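You operate a simulated robot arm through the tools that you are given. There is no shell and no other tool.

The job below is to be done with a simulated two-armed robot. You get a single attempt, and the scene is never put back.

## Task
Pick up the motor marked "Y59" from the matching bench with one hand, pass it to the other hand and put it on the side table. Set down upright: motor.

The check looks at the end state, three seconds after you hand in, the way a careful person would. Anything else that was tipped, shoved, dropped, spilled or broken makes it a failure.

## Robot
Two 7-joint arms with two-finger grippers on one trunk, on a base that moves. Base frame: it is fixed to the floor where the robot stands at the start and does not move with it; the origin is under the middle of the robot, x ahead of it, y to its left, z up. Units: mm, degrees, N and s.
The left shoulder is at the start at [41, 161, 1130], the right one opposite. With the tool pointing down near the work surface each hand reaches from about 280 to 740 mm from the robot's upright axis, wherever it stands, measured 20 degrees to its own side. Places, roughly: motor [-3500, -500, 750]; side table [-2100, 1700, 800]. Payload 2.45 kg a hand.
The tool frame of a hand sits at the grasp point between the pads (the TCP): z along the fingers, y along the line on which they close. The tips reach 26 mm beyond it. The gripper opens to 96 mm; its body begins 69 mm behind the TCP.
Orientation is that of the tool frame in the base frame, as a unit quaternion [w, x, y, z]. With the fingers straight down and closing along the base's y, the tool's x points along the base's -x, its y along +y and its z along -z.

## Interface
- The arms move only by the tool drive_tool. It takes "left_increments", "right_increments" or both (then of equal length, played together; a hand with none holds still); each is a list of rows, each an object (a shift or turn left out is 0, a gripper value left out holds the last) with "travel": the shift along the tool's x, y, z in mm, a list of three; "turn": the turn, a rotation vector about the tool's x, y, z in degrees, a list of three. In form: [{"travel": [x, y, z], "turn": [rx, ry, rz]}, ...]. A call has 1 to 20 rows; each row is the pose to reach, as a shift and turn from the pose commanded when the call began, along the tool's axes at that moment. "left_hand" and "right_hand" are, for a hand that has rows, the gripper command, from -1 (shut) to 1 (fully open), values between in proportion, set as the call begins (left out, the last holds). Rows are played at 5 a second. More than 50 mm and 8.6 degrees between two rows, or a gripper value outside its range, and nothing of the call is played. Where a pose cannot be reached the arm comes as near as it can. A force on the tool above 40 N (or 10 N above the force at the start of the call, whichever is more), or a blocked arm, ends the call early, and 0.2 s more pass. Each finger travels about 119.9 mm/s and halts on what it meets, pressing with about 45 N; the grip force reading is that of the motor and also rises with nothing between the fingers. The clock runs only during rows and for 0.2 s after the last one: add rows that repeat a pose to give the fingers time. The reply holds the time, the measured pose of the TCP, the force on the tool along the base axes, the opening and the grip force, in the units named above and with some noise, with the torque about the TCP (base axes, N m) and any sound that the robot's microphone picked up.
- Cameras (640 x 400 px; columns grow to the right, rows downward): "scene" is now at [129.8, 16, 1617.1]; the picture's right is [0.10, -0.99, -0.00], its down [-0.62, -0.06, -0.78] and it looks along [0.78, 0.08, -0.63] (base axes); focal length 286 px, centre (320, 200). "left" rides on the left gripper at [82, -3, -98] in its tool frame; the picture's right is [0.04, 1.00, 0.00], its down [-0.73, 0.03, -0.68] and it looks along [-0.68, 0.03, 0.73] (tool axes); focal length 256 px, centre (320, 200). "right" rides on the right gripper at [82, 3, -98] in its tool frame; the picture's right is [-0.04, 1.00, 0.00], its down [-0.73, -0.03, -0.68] and it looks along [-0.68, -0.03, 0.73] (tool axes); focal length 256 px, centre (320, 200). There is no depth. A picture from a camera that has moved, and an enlarged one, comes with that camera's place and axes in the base frame and with its lens. The place of the scene camera against the robot may be out by one fixed shift of up to 18 mm in any direction.
- camera(camera): a new picture of that camera. No time passes.
- slide_trunk(by): moves the trunk up (or, below 0, down) by that many mm; the arms and the scene camera ride with it, the base frame stays. It gives what a move gives, with no picture.
- steer(legs): drives the robot by 1 to 6 legs, each [ahead, left, turn to the left] in mm, mm and degrees, along the robot's own axes; the way and the turn of a leg run together, so that a leg with both is an arc; at most 1500 mm and 180 degrees a leg. The arms and the cameras ride along, it lands a little off, and it stops where it bumps. It gives what a move gives.
- pan_tilt(pan, tilt): turns the head with the scene camera to pan (to the left, within 120 degrees either way) and tilt (down, from -29 to 69), counted from straight ahead of the robot (the tilt from the chest, where the trunk bows). It gives what a move gives.
- inspect(camera, box): a new picture of the part [left, top, right, bottom] of that camera's present view, enlarged. No time passes.
- finish_job(): hands the job in; it is judged then, once.

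Places have to be worked out from the pictures, the camera data and where the tool is seen. Open the grippers and draw the arms clear of the work before you hand the job in, unless the task says otherwise.

The tools are called after "Call:" as a command line: name --argument value ..., lists and objects as JSON in quotes. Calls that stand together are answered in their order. drive_tool: Moves the arms, as the interface text tells. Its arguments: {"type":"object","properties":{"left_increments":{"type":"array","items":{"type":"object","properties":{"travel":{"type":"array","items":{"type":"number"}},"turn":{"type":"array","items":{"type":"number"}}}}},"left_hand":{"type":"number"},"right_increments":{"type":"array","items":{"type":"object","properties":{"travel":{"type":"array","items":{"type":"number"}},"turn":{"type":"array","items":{"type":"number"}}}}},"right_hand":{"type":"number"}},"required":[]} The other tools are called the same way: slide_trunk (by) moves the trunk up or down; steer (legs) drives the base; pan_tilt (pan, tilt) turns the head that bears the scene camera; camera (camera) takes a picture; inspect (camera, box) takes an enlarged picture of a part of a camera's view; finish_job () hands the job in.

At the start:

```text
time: 0.0
left_eef_pos: [472.9, 219.2, 1046.9]
left_ee_rot: [-0.001, 0.001, 1.0, 0.001]
left_force: [0.5, 0.1, -0.3]
left_ft_torque: [0.01, -0.06, -0.03]
left_finger_gap: 96.0
left_grip_force: 0.0
right_eef_pos: [472.0, -223.3, 1082.4]
right_ee_rot: [0.0, 0.001, 1.0, 0.0]
right_force: [0.1, 0.2, 0.0]
right_ft_torque: [0.03, 0.0, -0.02]
right_finger_gap: 95.7
right_grip_force: 0.1
trunk travel left (down, up): [-300.0, 267.0]
robot x, y, heading: [-1.0, 2.5, -0.0]
head pan, tilt (commanded): [5.9, 38.5]
```

scene: 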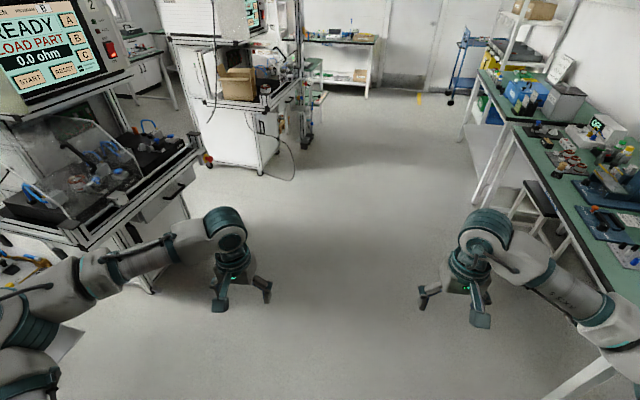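
right: 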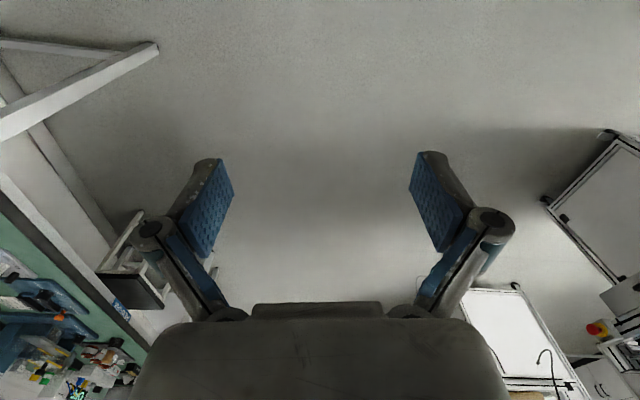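
left: 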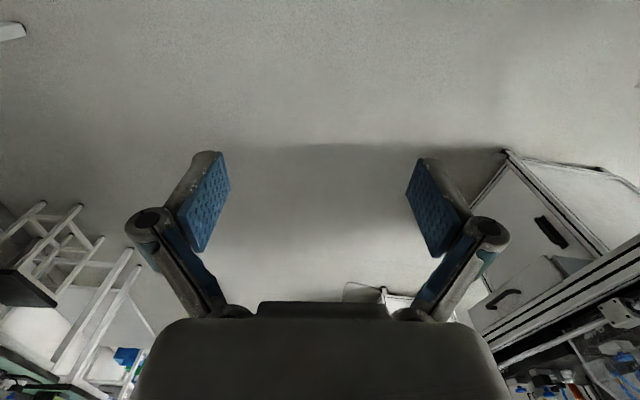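

The start pictures show the aisle ahead; the motor and side table are behind me. I turn the head to look round to the left and backwards before driving.

Call:
pan_tilt --pan 120 --tilt 25

Call:
camera --camera "scene"

Call:
pan_tilt --pan -120 --tilt 25

Call:
camera --camera "scene"

```text
time: 1.9
left_eef_pos: [471.1, 219.6, 1047.1]
left_ee_rot: [0.001, 0.0, 1.0, 0.0]
left_force: [0.1, 0.9, 0.2]
left_ft_torque: [-0.01, -0.01, -0.02]
left_finger_gap: 96.2
left_grip_force: 0.0
right_eef_pos: [467.9, -222.7, 1082.7]
right_ee_rot: [0.0, 0.0, 1.0, 0.0]
right_force: [0.0, -1.0, 0.0]
right_ft_torque: [0.02, 0.01, 0.01]
right_finger_gap: 96.0
right_grip_force: 0.0
trunk travel left (down, up): [-300.0, 267.0]
robot x, y, heading: [-0.6, 4.1, -0.2]
head pan, tilt (commanded): [120.0, 25.0]
```

```text
taken
camera scene: at [-1.8, 87.1, 1638.7], right [0.87, 0.5, 0.0], down [0.21, -0.37, -0.91], along [-0.45, 0.79, -0.42], focal length 286 px, centre (320, 200)
```

scene: 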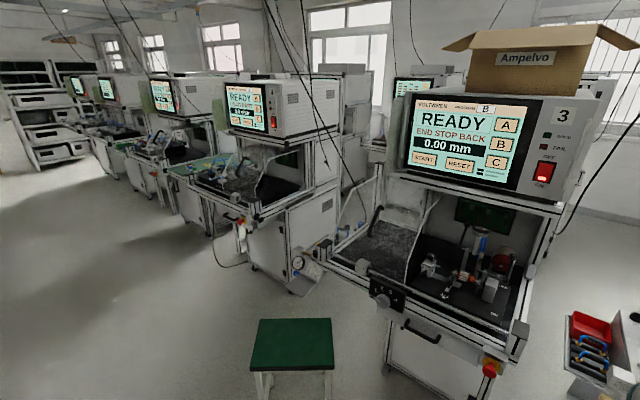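

```text
time: 5.3
left_eef_pos: [469.7, 218.8, 1048.7]
left_ee_rot: [0.001, 0.0, 1.0, 0.0]
left_force: [0.4, -0.1, 0.2]
left_ft_torque: [0.0, 0.0, 0.03]
left_finger_gap: 96.0
left_grip_force: 0.1
right_eef_pos: [468.2, -223.2, 1082.8]
right_ee_rot: [0.001, 0.0, 1.0, 0.0]
right_force: [-0.2, 0.2, 0.5]
right_ft_torque: [0.01, 0.01, -0.01]
right_finger_gap: 96.1
right_grip_force: 0.1
trunk travel left (down, up): [-300.0, 267.0]
robot x, y, heading: [2.2, -1.9, -0.2]
head pan, tilt (commanded): [-120.0, 25.0]
```

```text
taken
camera scene: at [-1.8, -72.7, 1638.7], right [-0.87, 0.5, 0.0], down [0.21, 0.37, -0.91], along [-0.45, -0.79, -0.42], focal length 286 px, centre (320, 200)
```

scene: 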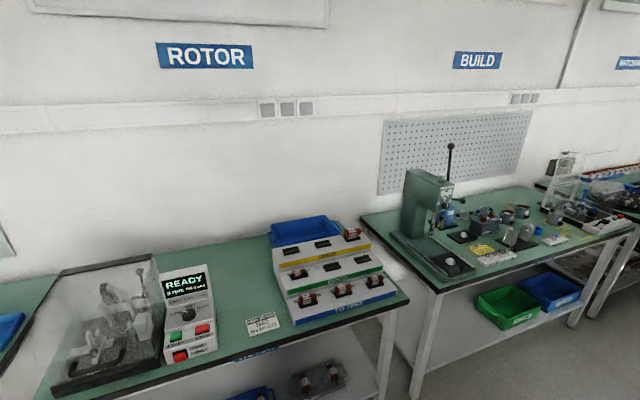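

The rotor and build benches run along the right wall (y about -800 at the edge), the test stands along the left (y about +850). I turn round in place, and the swing radius of about 550 mm is clear.

Call:
steer --legs '[[0, 0, 180]]'

Call:
pan_tilt --pan 0 --tilt 20

Call:
camera --camera "scene"

```text
time: 13.1
left_eef_pos: [-466.3, -227.9, 1048.1]
left_ee_rot: [0.0, 1.0, 0.009, -0.001]
left_force: [0.3, 0.7, -0.6]
left_ft_torque: [0.0, 0.01, -0.02]
left_finger_gap: 95.9
left_grip_force: 0.0
right_eef_pos: [-472.6, 213.8, 1082.6]
right_ee_rot: [0.0, 1.0, 0.009, 0.0]
right_force: [0.2, 0.2, -0.1]
right_ft_torque: [-0.02, -0.01, 0.03]
right_finger_gap: 96.0
right_grip_force: 0.0
trunk travel left (down, up): [-300.0, 267.0]
robot x, y, heading: [-1.6, -4.2, -179.2]
head pan, tilt (commanded): [-120.0, 25.0]
```

```text
time: 15.1
left_eef_pos: [-462.8, -226.7, 1050.4]
left_ee_rot: [0.0, 1.0, 0.009, -0.003]
left_force: [0.0, 0.4, 0.3]
left_ft_torque: [0.03, -0.01, 0.0]
left_finger_gap: 95.9
left_grip_force: 0.0
right_eef_pos: [-469.2, 214.3, 1085.7]
right_ee_rot: [0.0, 1.0, 0.008, -0.003]
right_force: [0.0, -0.7, 0.3]
right_ft_torque: [0.01, 0.02, -0.02]
right_finger_gap: 95.8
right_grip_force: 0.1
trunk travel left (down, up): [-300.0, 267.0]
robot x, y, heading: [1.7, -3.6, -178.7]
head pan, tilt (commanded): [0.0, 20.0]
```

```text
taken
camera scene: at [-119.2, 5.1, 1646.2], right [-0.02, 1.0, 0.0], down [0.35, 0.01, -0.94], along [-0.94, -0.02, -0.35], focal length 286 px, centre (320, 200)
```

scene: 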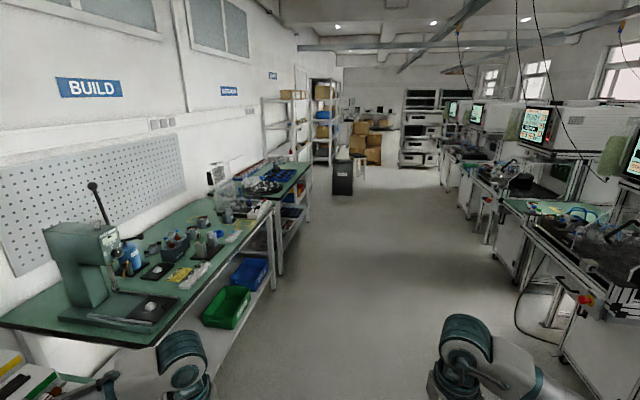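

The build bench is on my left and the matching bench beyond it; test stands run down the right side. I zoom into the matching bench and the right side to find the side table.

Call:
inspect --camera "scene" --box '[180, 100, 340, 200]'

Call:
inspect --camera "scene" --box '[400, 80, 640, 230]'

Call:
pan_tilt --pan -45 --tilt 25

Call:
camera --camera "scene"

```text
4.00 times, centred on (260, 150) of scene
camera zoom: at [-119.2, 5.1, 1646.2], right [-0.02, 1.0, 0.0], down [0.35, 0.01, -0.94], along [-0.94, -0.02, -0.35], focal length 1144 px, centre (560, 400)
```

zoom: 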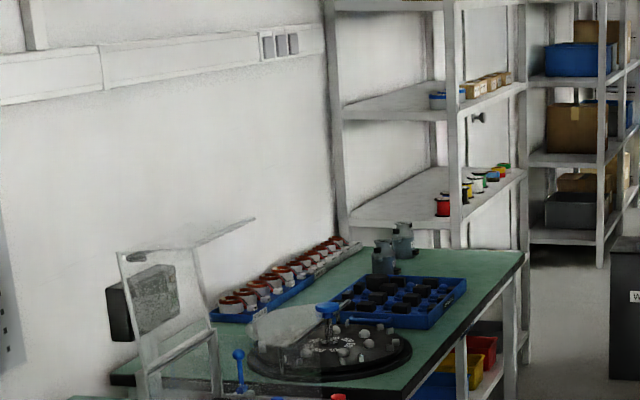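

```text
2.67 times, centred on (520, 155) of scene
camera zoom: at [-119.2, 5.1, 1646.2], right [-0.02, 1.0, 0.0], down [0.35, 0.01, -0.94], along [-0.94, -0.02, -0.35], focal length 763 px, centre (-213, 320)
```

zoom: 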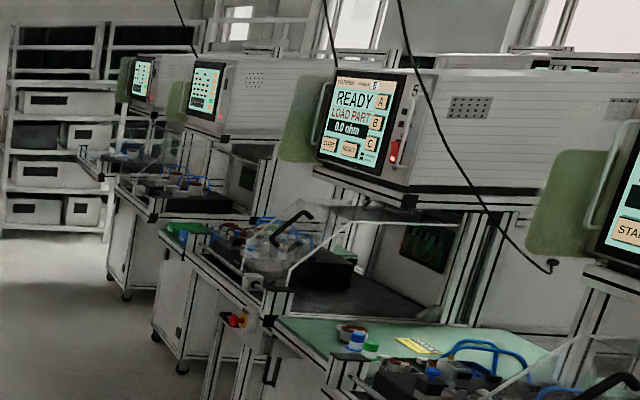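

```text
time: 16.2
left_eef_pos: [-462.8, -227.6, 1050.0]
left_ee_rot: [0.0, 1.0, 0.009, -0.003]
left_force: [0.7, -0.3, -0.3]
left_ft_torque: [0.01, 0.0, -0.01]
left_finger_gap: 96.1
left_grip_force: 0.0
right_eef_pos: [-468.9, 213.7, 1085.0]
right_ee_rot: [0.001, 1.0, 0.01, -0.003]
right_force: [0.7, -0.1, 0.0]
right_ft_torque: [0.01, 0.01, 0.04]
right_finger_gap: 95.9
right_grip_force: 0.0
trunk travel left (down, up): [-300.0, 267.0]
robot x, y, heading: [-5.0, 0.7, -178.9]
head pan, tilt (commanded): [-45.0, 25.0]
```

```text
taken
camera scene: at [-92.4, 70.6, 1638.2], right [0.69, 0.72, 0.0], down [0.31, -0.29, -0.91], along [-0.65, 0.63, -0.43], focal length 286 px, centre (320, 200)
```

scene: 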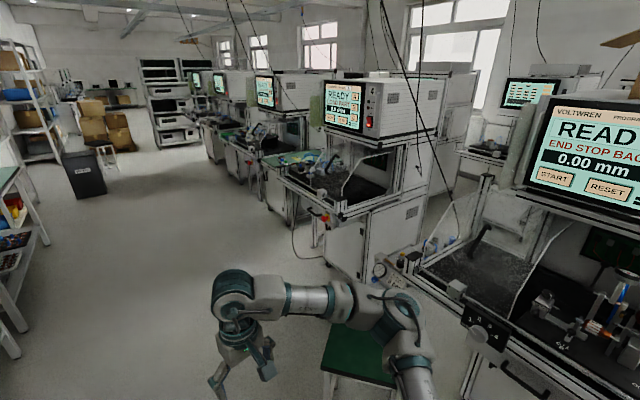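

The green-topped side table sits between the stands around [-2300, 1750]; a stool stands near [-585, 770]. I drive down the aisle keeping to its middle.

Call:
steer --legs '[[1500, -180, -1], [900, -30, 0]]'

Call:
pan_tilt --pan 35 --tilt 30

Call:
camera --camera "scene"

Call:
pan_tilt --pan -75 --tilt 30

Call:
camera --camera "scene"

```text
refused: leg 1 is longer than a leg can be; nothing moved
```

```text
time: 17.8
left_eef_pos: [-463.2, -227.9, 1050.5]
left_ee_rot: [0.0, 1.0, 0.009, -0.003]
left_force: [0.0, -0.9, -0.2]
left_ft_torque: [0.01, 0.03, 0.03]
left_finger_gap: 96.1
left_grip_force: 0.1
right_eef_pos: [-469.3, 215.2, 1084.5]
right_ee_rot: [0.0, 1.0, 0.009, -0.002]
right_force: [0.2, 0.4, 0.4]
right_ft_torque: [-0.02, 0.02, -0.01]
right_finger_gap: 95.8
right_grip_force: 0.0
trunk travel left (down, up): [-300.0, 267.0]
robot x, y, heading: [-1.8, -3.6, -178.7]
head pan, tilt (commanded): [35.0, 30.0]
```

```text
taken
camera scene: at [-99.3, -46.5, 1630.2], right [-0.59, 0.81, 0.0], down [0.41, 0.29, -0.86], along [-0.7, -0.51, -0.5], focal length 286 px, centre (320, 200)
```

scene: 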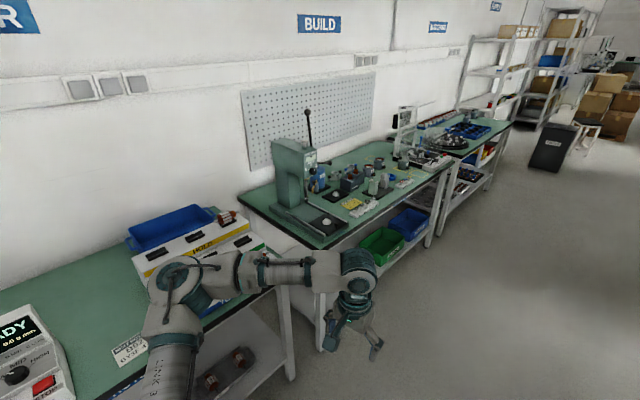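

```text
time: 19.6
left_eef_pos: [-463.8, -226.7, 1050.9]
left_ee_rot: [0.0, 1.0, 0.009, -0.003]
left_force: [-0.7, -0.2, -0.4]
left_ft_torque: [0.03, 0.03, -0.01]
left_finger_gap: 95.9
left_grip_force: 0.0
right_eef_pos: [-470.6, 214.2, 1084.7]
right_ee_rot: [-0.001, 1.0, 0.01, -0.002]
right_force: [-0.4, -0.1, 0.4]
right_ft_torque: [0.01, -0.01, -0.01]
right_finger_gap: 96.1
right_grip_force: 0.1
trunk travel left (down, up): [-300.0, 267.0]
robot x, y, heading: [2.2, 0.6, -179.0]
head pan, tilt (commanded): [-75.0, 30.0]
```

```text
taken
camera scene: at [-51.0, 93.6, 1630.4], right [0.96, 0.28, 0.0], down [0.14, -0.48, -0.87], along [-0.24, 0.83, -0.5], focal length 286 px, centre (320, 200)
```

scene: 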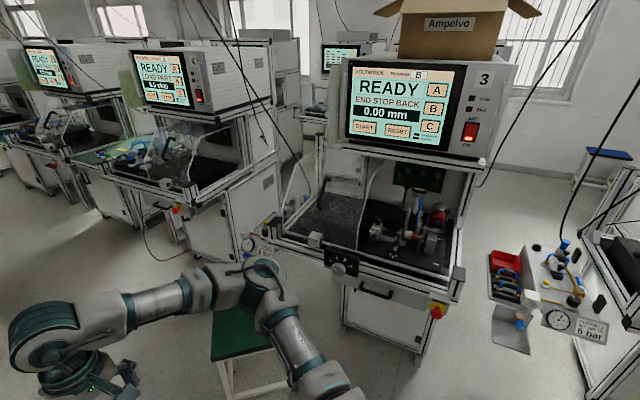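

The drive was refused because the leg exceeded 1500 mm, so nothing moved. I repeat it with shorter legs.

Call:
steer --legs '[[1300, -180, -1], [1100, -30, 0]]'

Call:
pan_tilt --pan 40 --tilt 30

Call:
camera --camera "scene"

Call:
pan_tilt --pan -80 --tilt 30

Call:
camera --camera "scene"

```text
time: 31.5
left_eef_pos: [-2876.3, -26.8, 1050.9]
left_ee_rot: [0.0, 1.0, 0.004, -0.003]
left_force: [-0.4, -0.1, -0.7]
left_ft_torque: [0.03, 0.01, 0.01]
left_finger_gap: 95.9
left_grip_force: 0.1
right_eef_pos: [-2876.4, 413.3, 1085.6]
right_ee_rot: [0.001, 1.0, 0.004, -0.002]
right_force: [0.3, 0.0, 0.8]
right_ft_torque: [-0.03, 0.01, -0.01]
right_finger_gap: 95.9
right_grip_force: 0.0
trunk travel left (down, up): [-300.0, 267.0]
robot x, y, heading: [-2405.2, 193.1, -179.6]
head pan, tilt (commanded): [-75.0, 30.0]
```

```text
time: 33.4
left_eef_pos: [-2872.4, -27.5, 1052.7]
left_ee_rot: [0.0, 1.0, 0.004, -0.005]
left_force: [0.2, -0.1, 0.2]
left_ft_torque: [0.03, 0.0, -0.02]
left_finger_gap: 95.7
left_grip_force: 0.1
right_eef_pos: [-2872.3, 413.3, 1087.2]
right_ee_rot: [-0.001, 1.0, 0.004, -0.005]
right_force: [-0.9, -0.5, 0.0]
right_ft_torque: [-0.02, 0.02, 0.03]
right_finger_gap: 95.8
right_grip_force: 0.0
trunk travel left (down, up): [-300.0, 267.0]
robot x, y, heading: [-2410.8, 196.7, -179.7]
head pan, tilt (commanded): [40.0, 30.0]
```

```text
taken
camera scene: at [-2504.3, 142.7, 1630.2], right [-0.65, 0.76, 0.0], down [0.38, 0.32, -0.86], along [-0.66, -0.56, -0.5], focal length 286 px, centre (320, 200)
```

scene: 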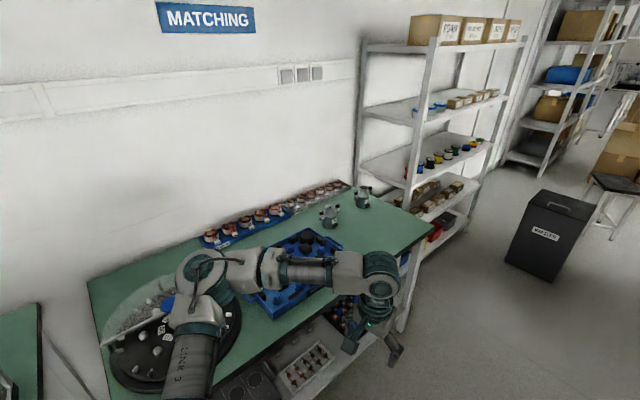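

```text
time: 35.4
left_eef_pos: [-2873.2, -27.4, 1052.1]
left_ee_rot: [0.0, 1.0, 0.003, -0.004]
left_force: [0.7, -0.9, 0.3]
left_ft_torque: [0.01, -0.03, 0.01]
left_finger_gap: 96.0
left_grip_force: 0.1
right_eef_pos: [-2872.9, 414.9, 1087.3]
right_ee_rot: [0.0, 1.0, 0.002, -0.004]
right_force: [0.5, 0.4, 0.5]
right_ft_torque: [-0.01, -0.01, -0.02]
right_finger_gap: 95.7
right_grip_force: 0.1
trunk travel left (down, up): [-300.0, 267.0]
robot x, y, heading: [-2406.9, 195.2, -179.9]
head pan, tilt (commanded): [-80.0, 30.0]
```

```text
taken
camera scene: at [-2451.6, 290.4, 1630.5], right [0.98, 0.18, 0.0], down [0.09, -0.49, -0.87], along [-0.15, 0.85, -0.5], focal length 286 px, centre (320, 200)
```

scene: 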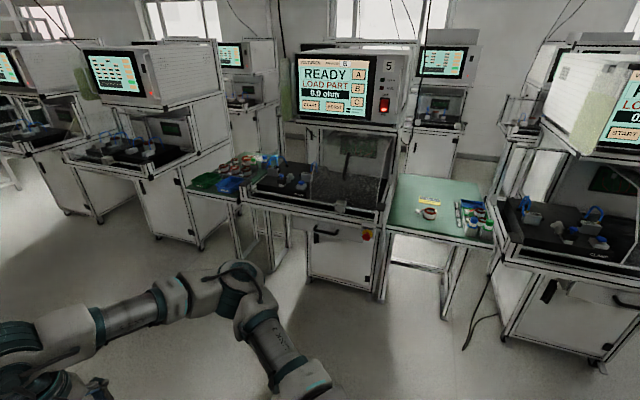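

The green table at about [-2065, 1708] matches the side table; it has a ring part and some items at its far right. I inspect it enlarged.

Call:
inspect --camera "scene" --box '[370, 150, 530, 250]'

Call:
pan_tilt --pan 75 --tilt 40

Call:
camera --camera "scene"

```text
4.00 times, centred on (450, 200) of scene
camera zoom: at [-2451.6, 290.4, 1630.5], right [0.98, 0.18, 0.0], down [0.09, -0.49, -0.87], along [-0.15, 0.85, -0.5], focal length 1144 px, centre (-200, 200)
```

zoom: 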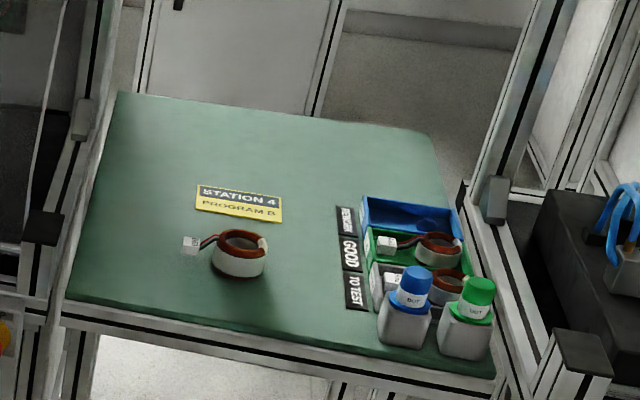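

```text
time: 37.8
left_eef_pos: [-2871.9, -27.3, 1051.3]
left_ee_rot: [0.0, 1.0, 0.003, -0.005]
left_force: [-1.0, 0.1, -0.1]
left_ft_torque: [-0.01, 0.01, 0.0]
left_finger_gap: 95.8
left_grip_force: 0.0
right_eef_pos: [-2873.6, 414.3, 1085.1]
right_ee_rot: [0.0, 1.0, 0.003, -0.004]
right_force: [-0.2, 1.2, -0.4]
right_ft_torque: [-0.03, -0.01, -0.01]
right_finger_gap: 95.9
right_grip_force: 0.0
trunk travel left (down, up): [-300.0, 267.0]
robot x, y, heading: [-2412.2, 195.6, -179.6]
head pan, tilt (commanded): [75.0, 40.0]
```

```text
taken
camera scene: at [-2456.8, 119.0, 1615.1], right [-0.97, 0.25, 0.0], down [0.17, 0.62, -0.77], along [-0.19, -0.74, -0.64], focal length 286 px, centre (320, 200)
```

scene: 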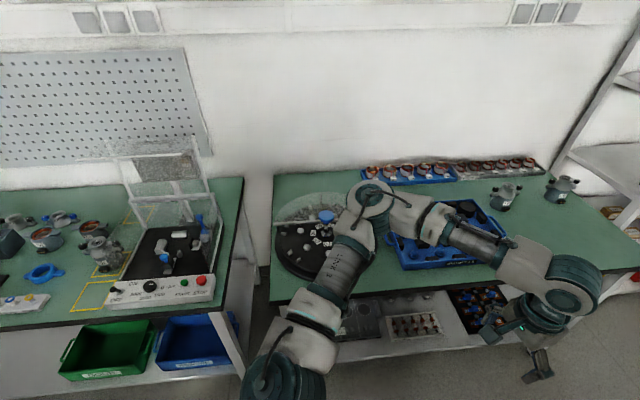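

Two motor-like parts stand at the right end of the matching bench, about [-3575, -670] and [-3880, -660]. I zoom on them to find the "Y59" mark.

Call:
inspect --camera "scene" --box '[460, 150, 620, 250]'

Call:
inspect --camera "scene" --box '[260, 150, 520, 312]'

```text
4.00 times, centred on (540, 200) of scene
camera zoom: at [-2456.8, 119.0, 1615.1], right [-0.97, 0.25, 0.0], down [0.17, 0.62, -0.77], along [-0.19, -0.74, -0.64], focal length 1144 px, centre (-560, 200)
```

zoom: 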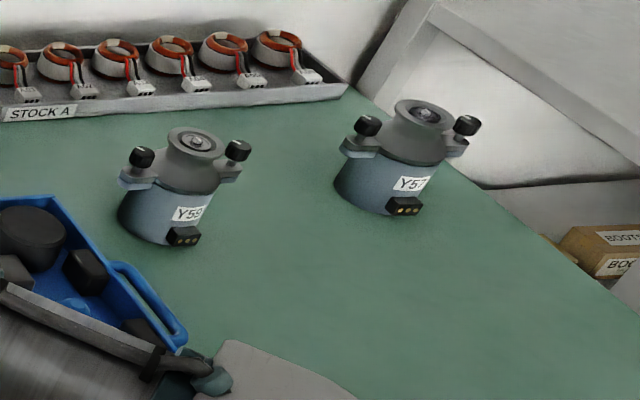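

```text
2.46 times, centred on (390, 231) of scene
camera zoom: at [-2456.8, 119.0, 1615.1], right [-0.97, 0.25, 0.0], down [0.17, 0.62, -0.77], along [-0.19, -0.74, -0.64], focal length 704 px, centre (148, 124)
```

zoom: 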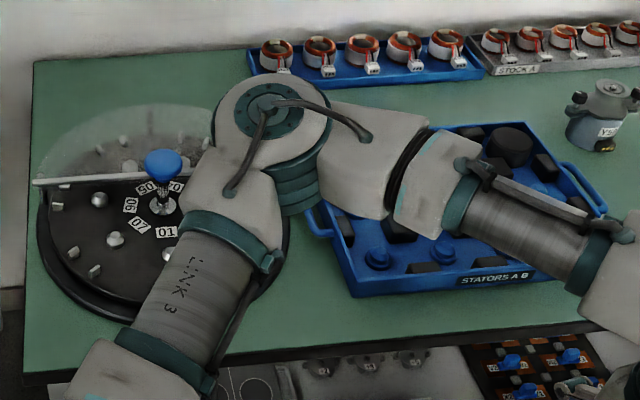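

The left of the two reads "Y59" (the right is "Y57"), at about [-3575, -670]. I drive along to x about -3350 and turn left to face the bench.

Call:
steer --legs '[[940, 0, 0], [0, 0, 90]]'

Call:
pan_tilt --pan -15 --tilt 45

Call:
camera --camera "scene"

Call:
camera --camera "right"

Call:
pan_tilt --pan -15 --tilt 69

Call:
camera --camera "scene"

```text
time: 46.6
left_eef_pos: [-3128.8, -272.0, 1052.1]
left_ee_rot: [0.003, 0.706, 0.709, -0.003]
left_force: [-0.5, 0.3, 0.4]
left_ft_torque: [-0.01, 0.04, -0.01]
left_finger_gap: 96.1
left_grip_force: 0.1
right_eef_pos: [-3569.9, -272.9, 1086.1]
right_ee_rot: [0.003, 0.705, 0.709, -0.003]
right_force: [0.6, 0.8, -0.1]
right_ft_torque: [0.02, 0.04, 0.05]
right_finger_gap: 95.9
right_grip_force: 0.0
trunk travel left (down, up): [-300.0, 267.0]
robot x, y, heading: [-3352.4, 192.0, -89.7]
head pan, tilt (commanded): [75.0, 40.0]
```

```text
time: 48.2
left_eef_pos: [-3129.4, -268.7, 1052.9]
left_ee_rot: [0.005, 0.705, 0.709, -0.004]
left_force: [0.3, 0.6, -0.5]
left_ft_torque: [-0.01, 0.03, 0.01]
left_finger_gap: 96.1
left_grip_force: 0.1
right_eef_pos: [-3571.8, -269.6, 1088.1]
right_ee_rot: [0.004, 0.705, 0.709, -0.004]
right_force: [-0.5, 1.0, 0.0]
right_ft_torque: [0.02, -0.06, -0.03]
right_finger_gap: 96.1
right_grip_force: 0.0
trunk travel left (down, up): [-300.0, 267.0]
robot x, y, heading: [-3350.1, 190.3, -89.7]
head pan, tilt (commanded): [-15.0, 45.0]
```

```text
taken
camera scene: at [-3362.0, 84.2, 1607.6], right [-0.97, 0.25, 0.0], down [0.18, 0.69, -0.7], along [-0.18, -0.68, -0.71], focal length 286 px, centre (320, 200)
```

scene: 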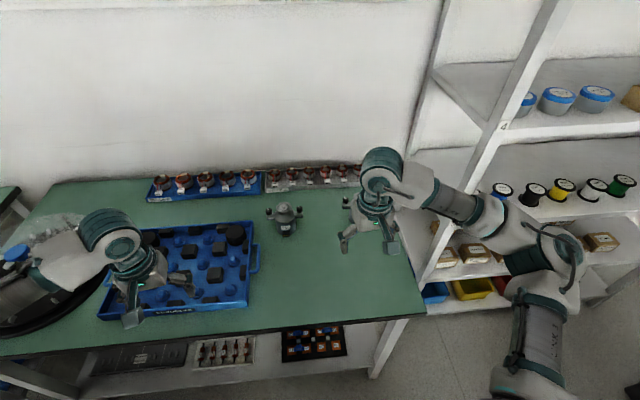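

```text
taken
camera right: at [-3568.3, -186.7, 1185.5], right [1.0, -0.04, 0.0], down [-0.03, -0.73, 0.69], along [-0.02, -0.69, -0.73], focal length 256 px, centre (320, 200)
```

right: 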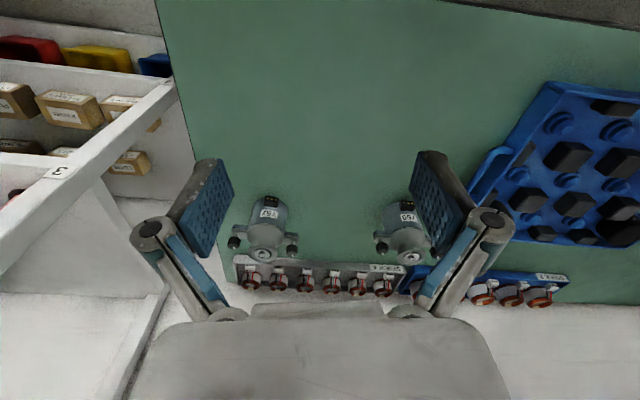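

```text
time: 49.1
left_eef_pos: [-3127.5, -268.8, 1052.4]
left_ee_rot: [0.005, 0.706, 0.709, -0.004]
left_force: [-0.2, -0.2, 1.0]
left_ft_torque: [0.01, 0.0, 0.0]
left_finger_gap: 95.7
left_grip_force: 0.1
right_eef_pos: [-3570.8, -268.8, 1088.3]
right_ee_rot: [0.004, 0.705, 0.709, -0.004]
right_force: [-0.2, -0.2, 0.7]
right_ft_torque: [0.0, -0.01, -0.01]
right_finger_gap: 96.0
right_grip_force: 0.2
trunk travel left (down, up): [-300.0, 267.0]
robot x, y, heading: [-3347.9, 191.4, -89.7]
head pan, tilt (commanded): [-15.0, 68.8]
```

```text
taken
camera scene: at [-3355.6, 109.0, 1578.9], right [-0.97, 0.25, 0.0], down [0.24, 0.9, -0.36], along [-0.09, -0.35, -0.93], focal length 286 px, centre (320, 200)
```

scene: 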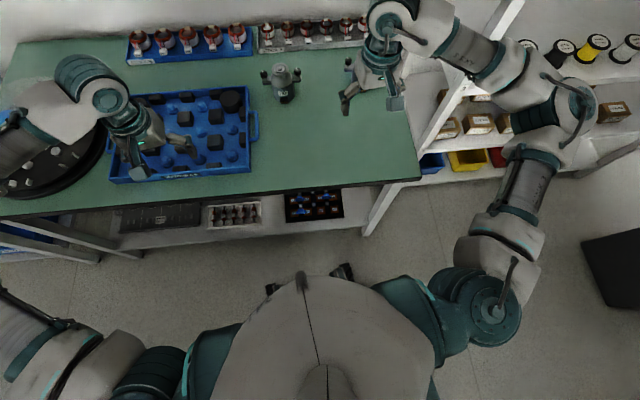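

The base front is near y=-50 and the bench edge near y=-220 here; the motor stands a bit ahead of my right hand. I zoom both cameras on the motor for triangulation.

Call:
inspect --camera "scene" --box '[235, 50, 331, 110]'

Call:
inspect --camera "right" --box '[340, 170, 468, 250]'

```text
6.67 times, centred on (283, 80) of scene
camera zoom: at [-3355.6, 109.0, 1578.9], right [-0.97, 0.25, 0.0], down [0.24, 0.9, -0.36], along [-0.09, -0.35, -0.93], focal length 1907 px, centre (567, 1000)
```

zoom: 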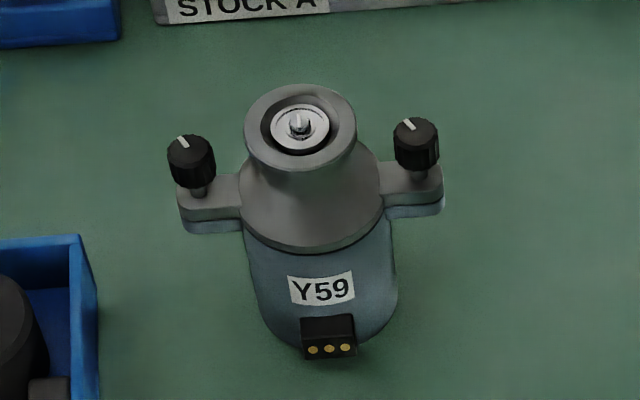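

```text
5.00 times, centred on (404, 210) of right
camera zoom: at [-3568.3, -186.6, 1185.5], right [1.0, -0.04, 0.0], down [-0.03, -0.73, 0.69], along [-0.02, -0.69, -0.73], focal length 1280 px, centre (-100, 150)
```

zoom: 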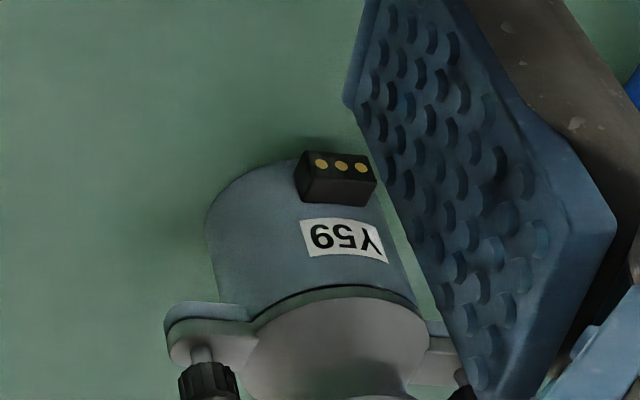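

Y59 is confirmed: body about 72 mm wide and 108 mm tall, top flange about 52 mm, ears with knobs lying parallel to the bench edge; everything (bench too) is turned about -8.8° from my axes. The bench top is near z=800 and the motor's axis near [-3412, -596]. I shift left, away from the shelf post on the right, and turn to square up with the bench.

Call:
steer --legs '[[0, 209, -9.1]]'

Call:
camera --camera "scene"

Call:
camera --camera "right"

```text
time: 50.7
left_eef_pos: [-2997.0, -313.5, 1054.0]
left_ee_rot: [0.004, 0.76, 0.65, -0.004]
left_force: [-0.1, -0.6, 0.1]
left_ft_torque: [0.02, -0.01, 0.01]
left_finger_gap: 95.9
left_grip_force: 0.0
right_eef_pos: [-3432.8, -243.3, 1088.1]
right_ee_rot: [0.005, 0.759, 0.651, -0.005]
right_force: [-0.4, -0.6, 0.8]
right_ft_torque: [0.02, 0.0, 0.01]
right_finger_gap: 95.9
right_grip_force: 0.0
trunk travel left (down, up): [-300.0, 267.0]
robot x, y, heading: [-3137.9, 175.5, -98.9]
head pan, tilt (commanded): [-15.0, 68.8]
```

```text
taken
camera scene: at [-3164.8, 97.0, 1578.8], right [-0.91, 0.41, 0.0], down [0.38, 0.85, -0.36], along [-0.14, -0.33, -0.93], focal length 286 px, centre (320, 200)
```

scene: 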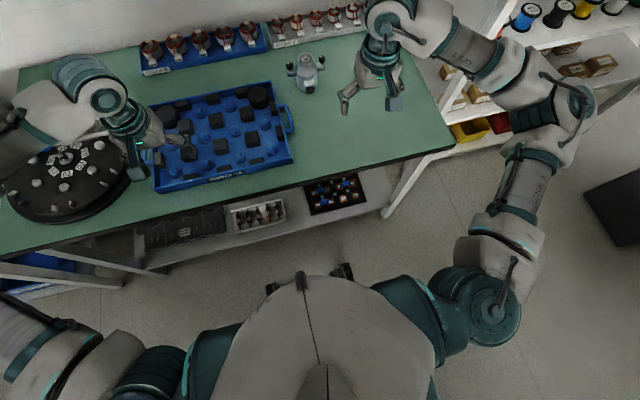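

```text
taken
camera right: at [-3417.6, -162.9, 1185.2], right [0.98, -0.19, 0.0], down [-0.14, -0.71, 0.69], along [-0.13, -0.68, -0.73], focal length 256 px, centre (320, 200)
```

right: 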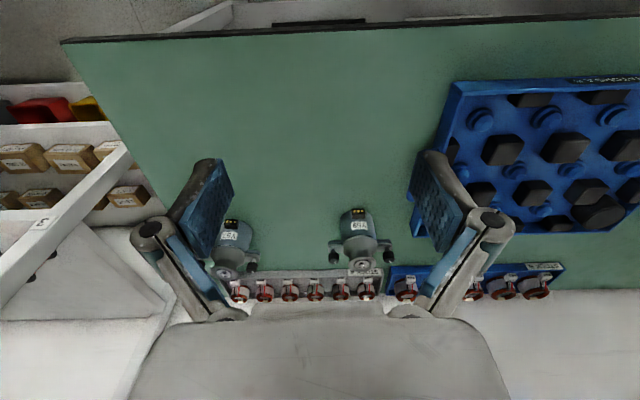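

The bench edge lies about 380 mm ahead of my axis and the base front about 240 mm. I take enlarged views with both cameras to fix the motor's position more exactly.

Call:
inspect --camera "right" --box '[308, 195, 404, 255]'

Call:
inspect --camera "scene" --box '[260, 40, 356, 100]'

```text
6.67 times, centred on (356, 225) of right
camera zoom: at [-3417.6, -162.9, 1185.2], right [0.98, -0.19, 0.0], down [-0.14, -0.71, 0.69], along [-0.13, -0.68, -0.73], focal length 1707 px, centre (80, 33)
```

zoom: 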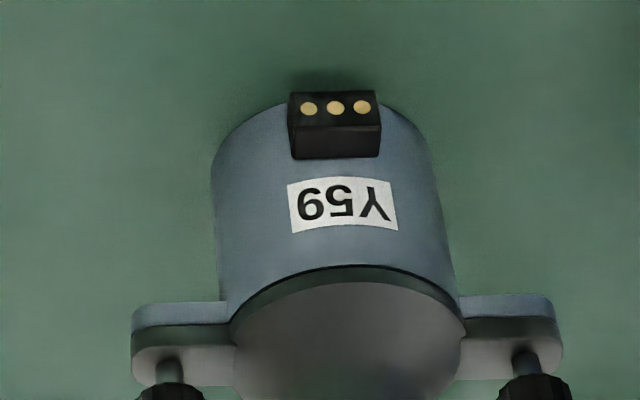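

```text
6.67 times, centred on (308, 70) of scene
camera zoom: at [-3164.8, 97.0, 1578.8], right [-0.91, 0.41, 0.0], down [0.38, 0.85, -0.36], along [-0.14, -0.33, -0.93], focal length 1907 px, centre (400, 1067)
```

zoom: 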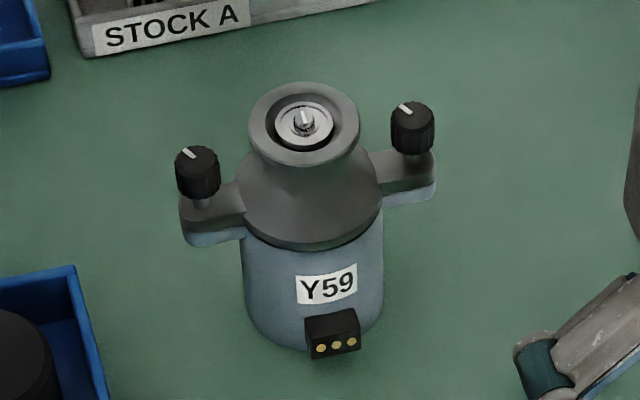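

The two rays put the motor's label near [-3414, -575, 832] with the ears parallel to my hand's closing line. I drive ahead 95 mm, leaving about 45 mm between base and bench, and look again.

Call:
steer --legs '[[95, 0, 0]]'

Call:
pan_tilt --pan -25 --tilt 55

Call:
camera --camera "scene"

Call:
camera --camera "right"

```text
time: 51.9
left_eef_pos: [-3001.9, -407.1, 1053.3]
left_ee_rot: [0.003, 0.76, 0.649, -0.009]
left_force: [0.4, 0.0, -0.7]
left_ft_torque: [0.02, 0.03, 0.01]
left_finger_gap: 95.9
left_grip_force: 0.1
right_eef_pos: [-3437.5, -334.8, 1091.5]
right_ee_rot: [0.002, 0.76, 0.65, -0.008]
right_force: [0.8, 0.3, 0.4]
right_ft_torque: [0.04, 0.06, 0.01]
right_finger_gap: 95.8
right_grip_force: 0.0
trunk travel left (down, up): [-300.0, 267.0]
robot x, y, heading: [-3153.5, 78.0, -99.2]
head pan, tilt (commanded): [-15.0, 68.8]
```

```text
time: 52.6
left_eef_pos: [-3003.4, -403.7, 1055.0]
left_ee_rot: [0.004, 0.76, 0.65, -0.008]
left_force: [0.3, -0.9, -0.1]
left_ft_torque: [0.01, 0.01, 0.03]
left_finger_gap: 96.0
left_grip_force: 0.1
right_eef_pos: [-3441.2, -333.3, 1090.5]
right_ee_rot: [0.005, 0.76, 0.65, -0.008]
right_force: [0.1, 0.3, -0.2]
right_ft_torque: [-0.02, 0.0, 0.01]
right_finger_gap: 96.0
right_grip_force: 0.0
trunk travel left (down, up): [-300.0, 267.0]
robot x, y, heading: [-3154.0, 79.8, -98.8]
head pan, tilt (commanded): [-25.0, 55.0]
```

```text
taken
camera scene: at [-3188.6, -7.3, 1594.1], right [-0.83, 0.56, 0.0], down [0.46, 0.68, -0.57], along [-0.32, -0.47, -0.82], focal length 286 px, centre (320, 200)
```

scene: 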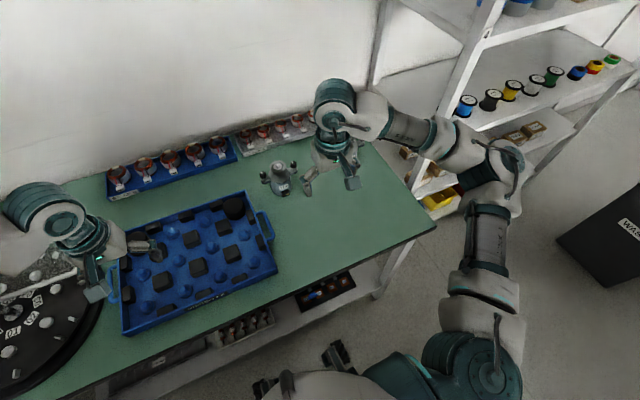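

```text
taken
camera right: at [-3424.4, -251.6, 1188.4], right [0.98, -0.19, 0.0], down [-0.14, -0.71, 0.69], along [-0.14, -0.68, -0.72], focal length 256 px, centre (320, 200)
```

right: 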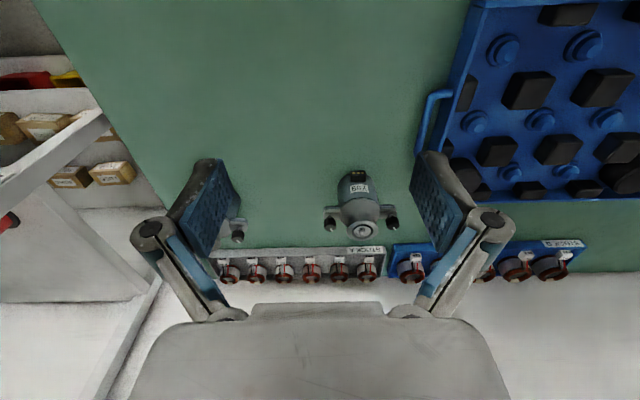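

The motor's flange is about 250 mm ahead and 58 mm left of the right hand, so about 710 mm ahead of my axis and 163 mm right. My plan: the right hand takes the top flange leaning in from the right, the left hand takes the body leaning in from the left, so the grips don't clash. I test the right-hand orientation in free air, rolling it -90° while moving inward.

Call:
drive_tool --right_increments '[{"travel": [0, 10, 0], "turn": [0, 0, -7.5]}, {"travel": [0, 20, 0], "turn": [0, 0, -15]}, {"travel": [0, 30, 0], "turn": [0, 0, -22.5]}, {"travel": [0, 40, 0], "turn": [0, 0, -30]}, {"travel": [0, 50, 0], "turn": [0, 0, -37.5]}, {"travel": [0, 60, 0], "turn": [0, 0, -45]}, {"travel": [0, 70, 0], "turn": [0, 0, -52.5]}, {"travel": [0, 80, 0], "turn": [0, 0, -60]}, {"travel": [0, 90, 0], "turn": [0, 0, -67.5]}, {"travel": [0, 100, 0], "turn": [0, 0, -75]}, {"travel": [0, 110, 0], "turn": [0, 0, -82.5]}, {"travel": [0, 120, 0], "turn": [0, 0, -90]}, {"travel": [0, 120, 0], "turn": [0, 0, -90]}]'

Call:
camera --camera "scene"

```text
time: 55.4
left_eef_pos: [-3006.7, -403.6, 1056.7]
left_ee_rot: [0.005, 0.759, 0.651, -0.008]
left_force: [0.1, -0.1, 0.2]
left_ft_torque: [0.03, -0.05, -0.03]
left_finger_gap: 96.0
left_grip_force: 0.1
right_eef_pos: [-3269.5, -260.2, 1084.3]
right_ee_rot: [-0.003, 0.077, 0.997, -0.009]
right_force: [-0.6, 0.5, -1.2]
right_ft_torque: [0.0, 0.01, -0.04]
right_finger_gap: 96.2
right_grip_force: 0.0
right hand out of reach, approached as far as the arm can: row 9, 10, 11, 12, 13
trunk travel left (down, up): [-300.0, 267.0]
robot x, y, heading: [-3151.7, 80.9, -99.2]
head pan, tilt (commanded): [-25.0, 55.0]
```

```text
taken
camera scene: at [-3188.8, -6.4, 1594.2], right [-0.83, 0.56, 0.0], down [0.46, 0.68, -0.57], along [-0.32, -0.47, -0.82], focal length 286 px, centre (320, 200)
```

scene: 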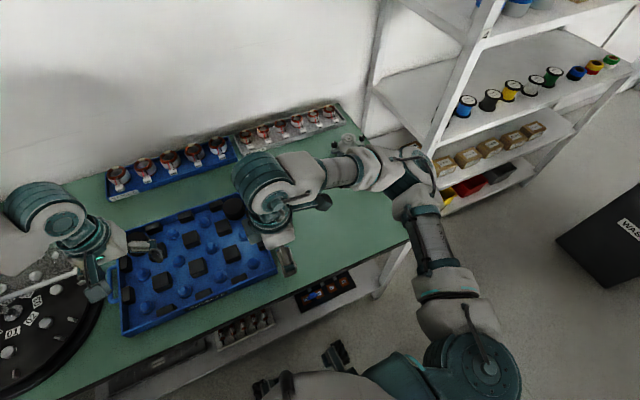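

The roll got to -90° only by pulling the hand back some 100 mm, so a roll limit binds on that side. I undo it and try the opposite roll (+90°), which puts the camera on the inner side.

Call:
drive_tool --right_increments '[{"turn": [0, 0, 8]}, {"turn": [0, 0, 16]}, {"turn": [0, 0, 24]}, {"turn": [0, 0, 32]}, {"turn": [0, 0, 40]}, {"turn": [0, 0, 48]}, {"turn": [0, 0, 56]}, {"turn": [0, 0, 64]}, {"turn": [0, 0, 72]}, {"turn": [0, 0, 80]}, {"turn": [0, 0, 88]}, {"turn": [0, 0, 90]}, {"turn": [0, 0, 90]}]'

Call:
drive_tool --right_increments '[{"turn": [0, 0, 8]}, {"turn": [0, 0, 16]}, {"turn": [0, 0, 24]}, {"turn": [0, 0, 32]}, {"turn": [0, 0, 40]}, {"turn": [0, 0, 48]}, {"turn": [0, 0, 56]}, {"turn": [0, 0, 64]}, {"turn": [0, 0, 72]}, {"turn": [0, 0, 80]}, {"turn": [0, 0, 88]}, {"turn": [0, 0, 90]}, {"turn": [0, 0, 90]}]'

Call:
camera --camera "scene"

```text
time: 58.2
left_eef_pos: [-3006.5, -402.8, 1055.3]
left_ee_rot: [0.005, 0.759, 0.651, -0.007]
left_force: [0.5, 0.6, 0.1]
left_ft_torque: [-0.01, 0.03, -0.04]
left_finger_gap: 96.0
left_grip_force: 0.2
right_eef_pos: [-3269.0, -257.8, 1082.6]
right_ee_rot: [0.005, 0.76, 0.65, -0.009]
right_force: [0.2, -0.3, 0.0]
right_ft_torque: [0.0, 0.02, -0.02]
right_finger_gap: 95.8
right_grip_force: 0.0
trunk travel left (down, up): [-300.0, 267.0]
robot x, y, heading: [-3155.0, 83.4, -99.3]
head pan, tilt (commanded): [-25.0, 55.0]
```

```text
time: 61.0
left_eef_pos: [-3006.4, -403.6, 1055.4]
left_ee_rot: [0.004, 0.76, 0.65, -0.008]
left_force: [0.0, 0.3, 0.7]
left_ft_torque: [-0.02, -0.01, 0.0]
left_finger_gap: 96.0
left_grip_force: 0.0
right_eef_pos: [-3269.4, -258.0, 1084.3]
right_ee_rot: [0.009, 0.997, -0.078, -0.003]
right_force: [0.1, -0.7, 0.0]
right_ft_torque: [0.02, 0.01, -0.01]
right_finger_gap: 95.9
right_grip_force: 0.0
trunk travel left (down, up): [-300.0, 267.0]
robot x, y, heading: [-3153.6, 80.1, -99.0]
head pan, tilt (commanded): [-25.0, 55.0]
```

```text
taken
camera scene: at [-3189.4, -6.1, 1594.3], right [-0.83, 0.56, 0.0], down [0.46, 0.68, -0.57], along [-0.32, -0.47, -0.82], focal length 286 px, centre (320, 200)
```

scene: 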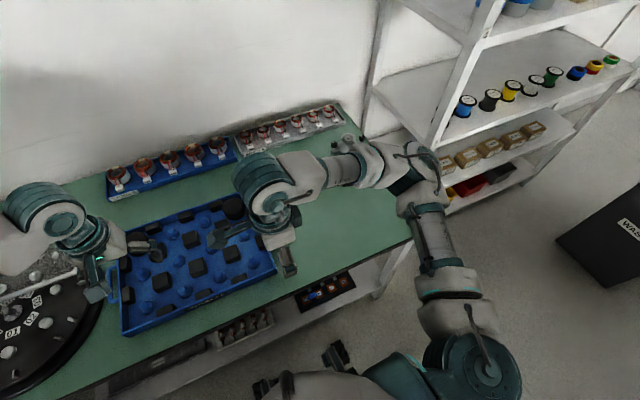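

The +90° roll is reached without trouble (tool x now points left). I now try the lean of 45° toward the left at this spot.

Call:
drive_tool --right_increments '[{"turn": [0, 7.5, 0]}, {"turn": [0, 15, 0]}, {"turn": [0, 22.5, 0]}, {"turn": [0, 30, 0]}, {"turn": [0, 37.5, 0]}, {"turn": [0, 45, 0]}, {"turn": [0, 45, 0]}]'

Call:
camera --camera "scene"

Call:
camera --camera "right"

```text
time: 62.6
left_eef_pos: [-3007.6, -403.9, 1056.1]
left_ee_rot: [0.005, 0.76, 0.65, -0.006]
left_force: [-0.4, 0.5, 0.1]
left_ft_torque: [-0.01, 0.01, 0.02]
left_finger_gap: 96.2
left_grip_force: 0.1
right_eef_pos: [-3271.2, -257.0, 1083.5]
right_ee_rot: [0.039, 0.921, -0.069, 0.381]
right_force: [-0.1, -0.4, 0.9]
right_ft_torque: [-0.01, -0.02, -0.02]
right_finger_gap: 96.1
right_grip_force: 0.1
trunk travel left (down, up): [-300.0, 267.0]
robot x, y, heading: [-3155.8, 83.1, -98.9]
head pan, tilt (commanded): [-25.0, 55.0]
```

```text
taken
camera scene: at [-3191.0, -5.5, 1594.3], right [-0.83, 0.56, 0.0], down [0.46, 0.68, -0.57], along [-0.32, -0.47, -0.82], focal length 286 px, centre (320, 200)
```

scene: 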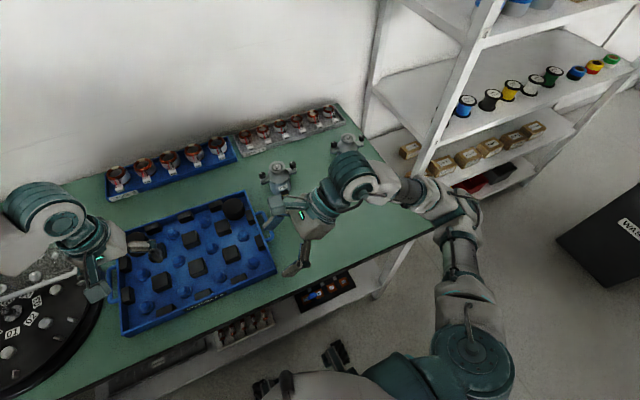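

```text
taken
camera right: at [-3282.7, -257.6, 1211.4], right [-0.18, -0.98, -0.01], down [-0.98, 0.18, -0.04], along [0.04, 0.0, -1.0], focal length 256 px, centre (320, 200)
```

right: 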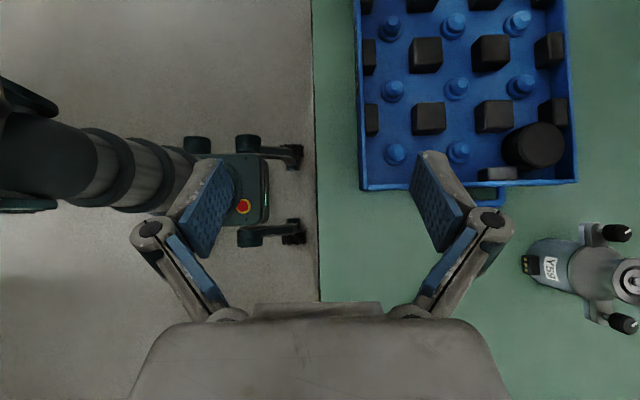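

The lean works and the wrist camera now looks straight down: base casters end about 60 mm short of the bench edge, and the motor sits about 360 mm ahead of the hand with its knobs along my lateral line. I drive ahead another 55 mm.

Call:
steer --legs '[[55, 0, 0]]'

Call:
camera --camera "right"

Call:
camera --camera "scene"

```text
time: 63.6
left_eef_pos: [-3015.9, -456.1, 1056.9]
left_ee_rot: [0.005, 0.76, 0.65, -0.008]
left_force: [-0.3, -0.2, 1.0]
left_ft_torque: [0.02, 0.02, 0.02]
left_finger_gap: 95.8
left_grip_force: 0.0
right_eef_pos: [-3279.8, -311.0, 1083.6]
right_ee_rot: [0.039, 0.922, -0.068, 0.38]
right_force: [-0.6, 0.4, 0.3]
right_ft_torque: [-0.02, 0.02, 0.04]
right_finger_gap: 96.0
right_grip_force: 0.0
trunk travel left (down, up): [-300.0, 267.0]
robot x, y, heading: [-3161.5, 32.5, -98.9]
head pan, tilt (commanded): [-25.0, 55.0]
```

```text
taken
camera right: at [-3290.9, -310.3, 1211.9], right [-0.18, -0.98, -0.01], down [-0.98, 0.18, -0.04], along [0.04, 0.0, -1.0], focal length 256 px, centre (320, 200)
```

right: 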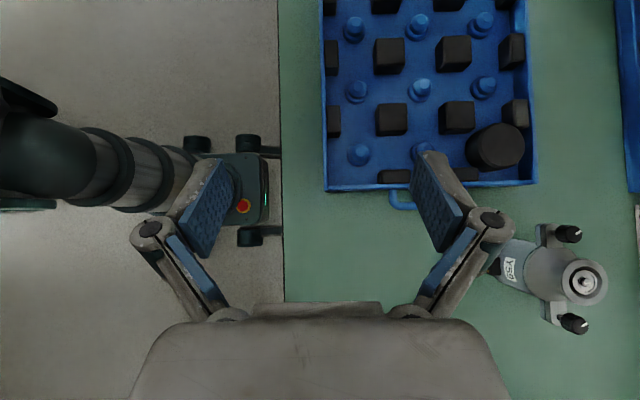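

```text
taken
camera scene: at [-3199.0, -56.1, 1594.6], right [-0.83, 0.56, 0.0], down [0.46, 0.68, -0.57], along [-0.32, -0.47, -0.82], focal length 286 px, centre (320, 200)
```

scene: 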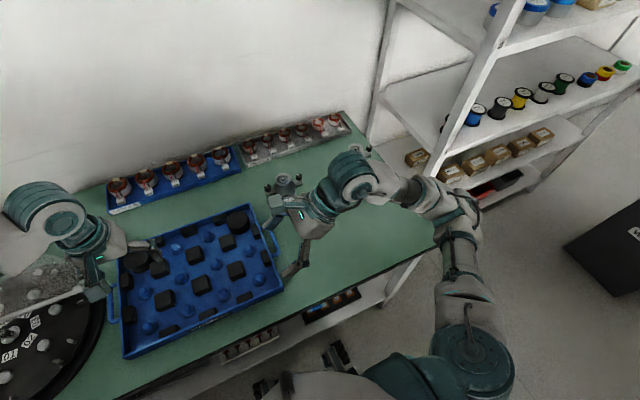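

Triangulating from the two wrist views puts the flange top near [-3424, -579, 915±10]. I move the right hand forward 275 mm at its present height (about 160 mm above the motor) so the camera sees it closer.

Call:
drive_tool --right_increments '[{"travel": [0, 40, 0]}, {"travel": [0, 80, 0]}, {"travel": [0, 120, 0]}, {"travel": [0, 160, 0]}, {"travel": [0, 200, 0]}, {"travel": [0, 240, 0]}, {"travel": [0, 275, 0]}, {"travel": [0, 275, 0]}]'

Call:
camera --camera "right"

Call:
camera --camera "scene"

```text
time: 65.4
left_eef_pos: [-3013.1, -453.9, 1058.1]
left_ee_rot: [0.006, 0.76, 0.65, -0.008]
left_force: [0.1, 0.4, -0.7]
left_ft_torque: [-0.04, -0.01, -0.01]
left_finger_gap: 95.9
left_grip_force: 0.1
right_eef_pos: [-3321.4, -581.9, 1089.8]
right_ee_rot: [0.039, 0.922, -0.068, 0.379]
right_force: [0.4, 1.2, -0.4]
right_ft_torque: [-0.01, 0.01, 0.0]
right_finger_gap: 95.9
right_grip_force: 0.0
trunk travel left (down, up): [-300.0, 267.0]
robot x, y, heading: [-3163.0, 24.7, -99.1]
head pan, tilt (commanded): [-25.0, 55.0]
```

```text
taken
camera right: at [-3331.9, -581.5, 1217.7], right [-0.18, -0.98, -0.01], down [-0.98, 0.18, -0.04], along [0.04, 0.0, -1.0], focal length 256 px, centre (320, 200)
```

right: 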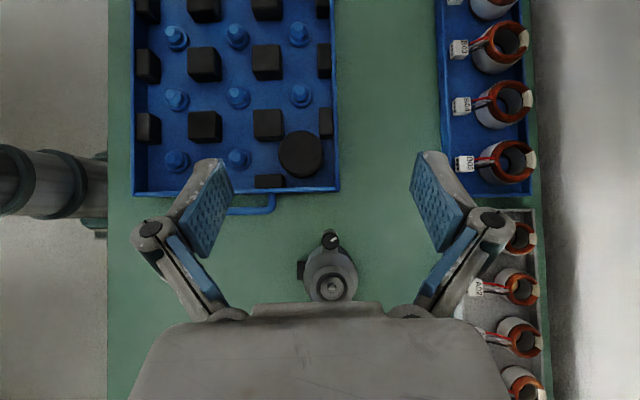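

```text
taken
camera scene: at [-3198.2, -60.7, 1594.2], right [-0.83, 0.56, 0.0], down [0.46, 0.68, -0.57], along [-0.32, -0.47, -0.82], focal length 286 px, centre (320, 200)
```

scene: 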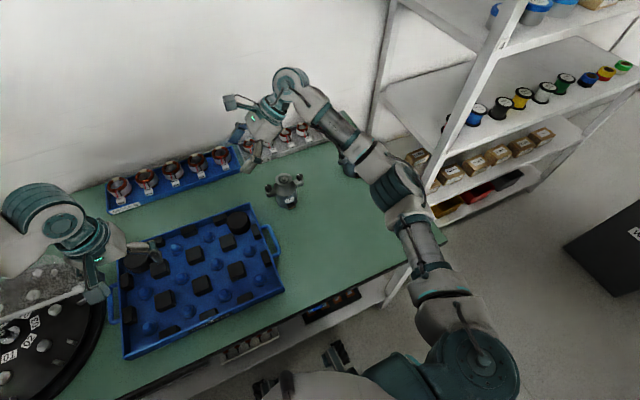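

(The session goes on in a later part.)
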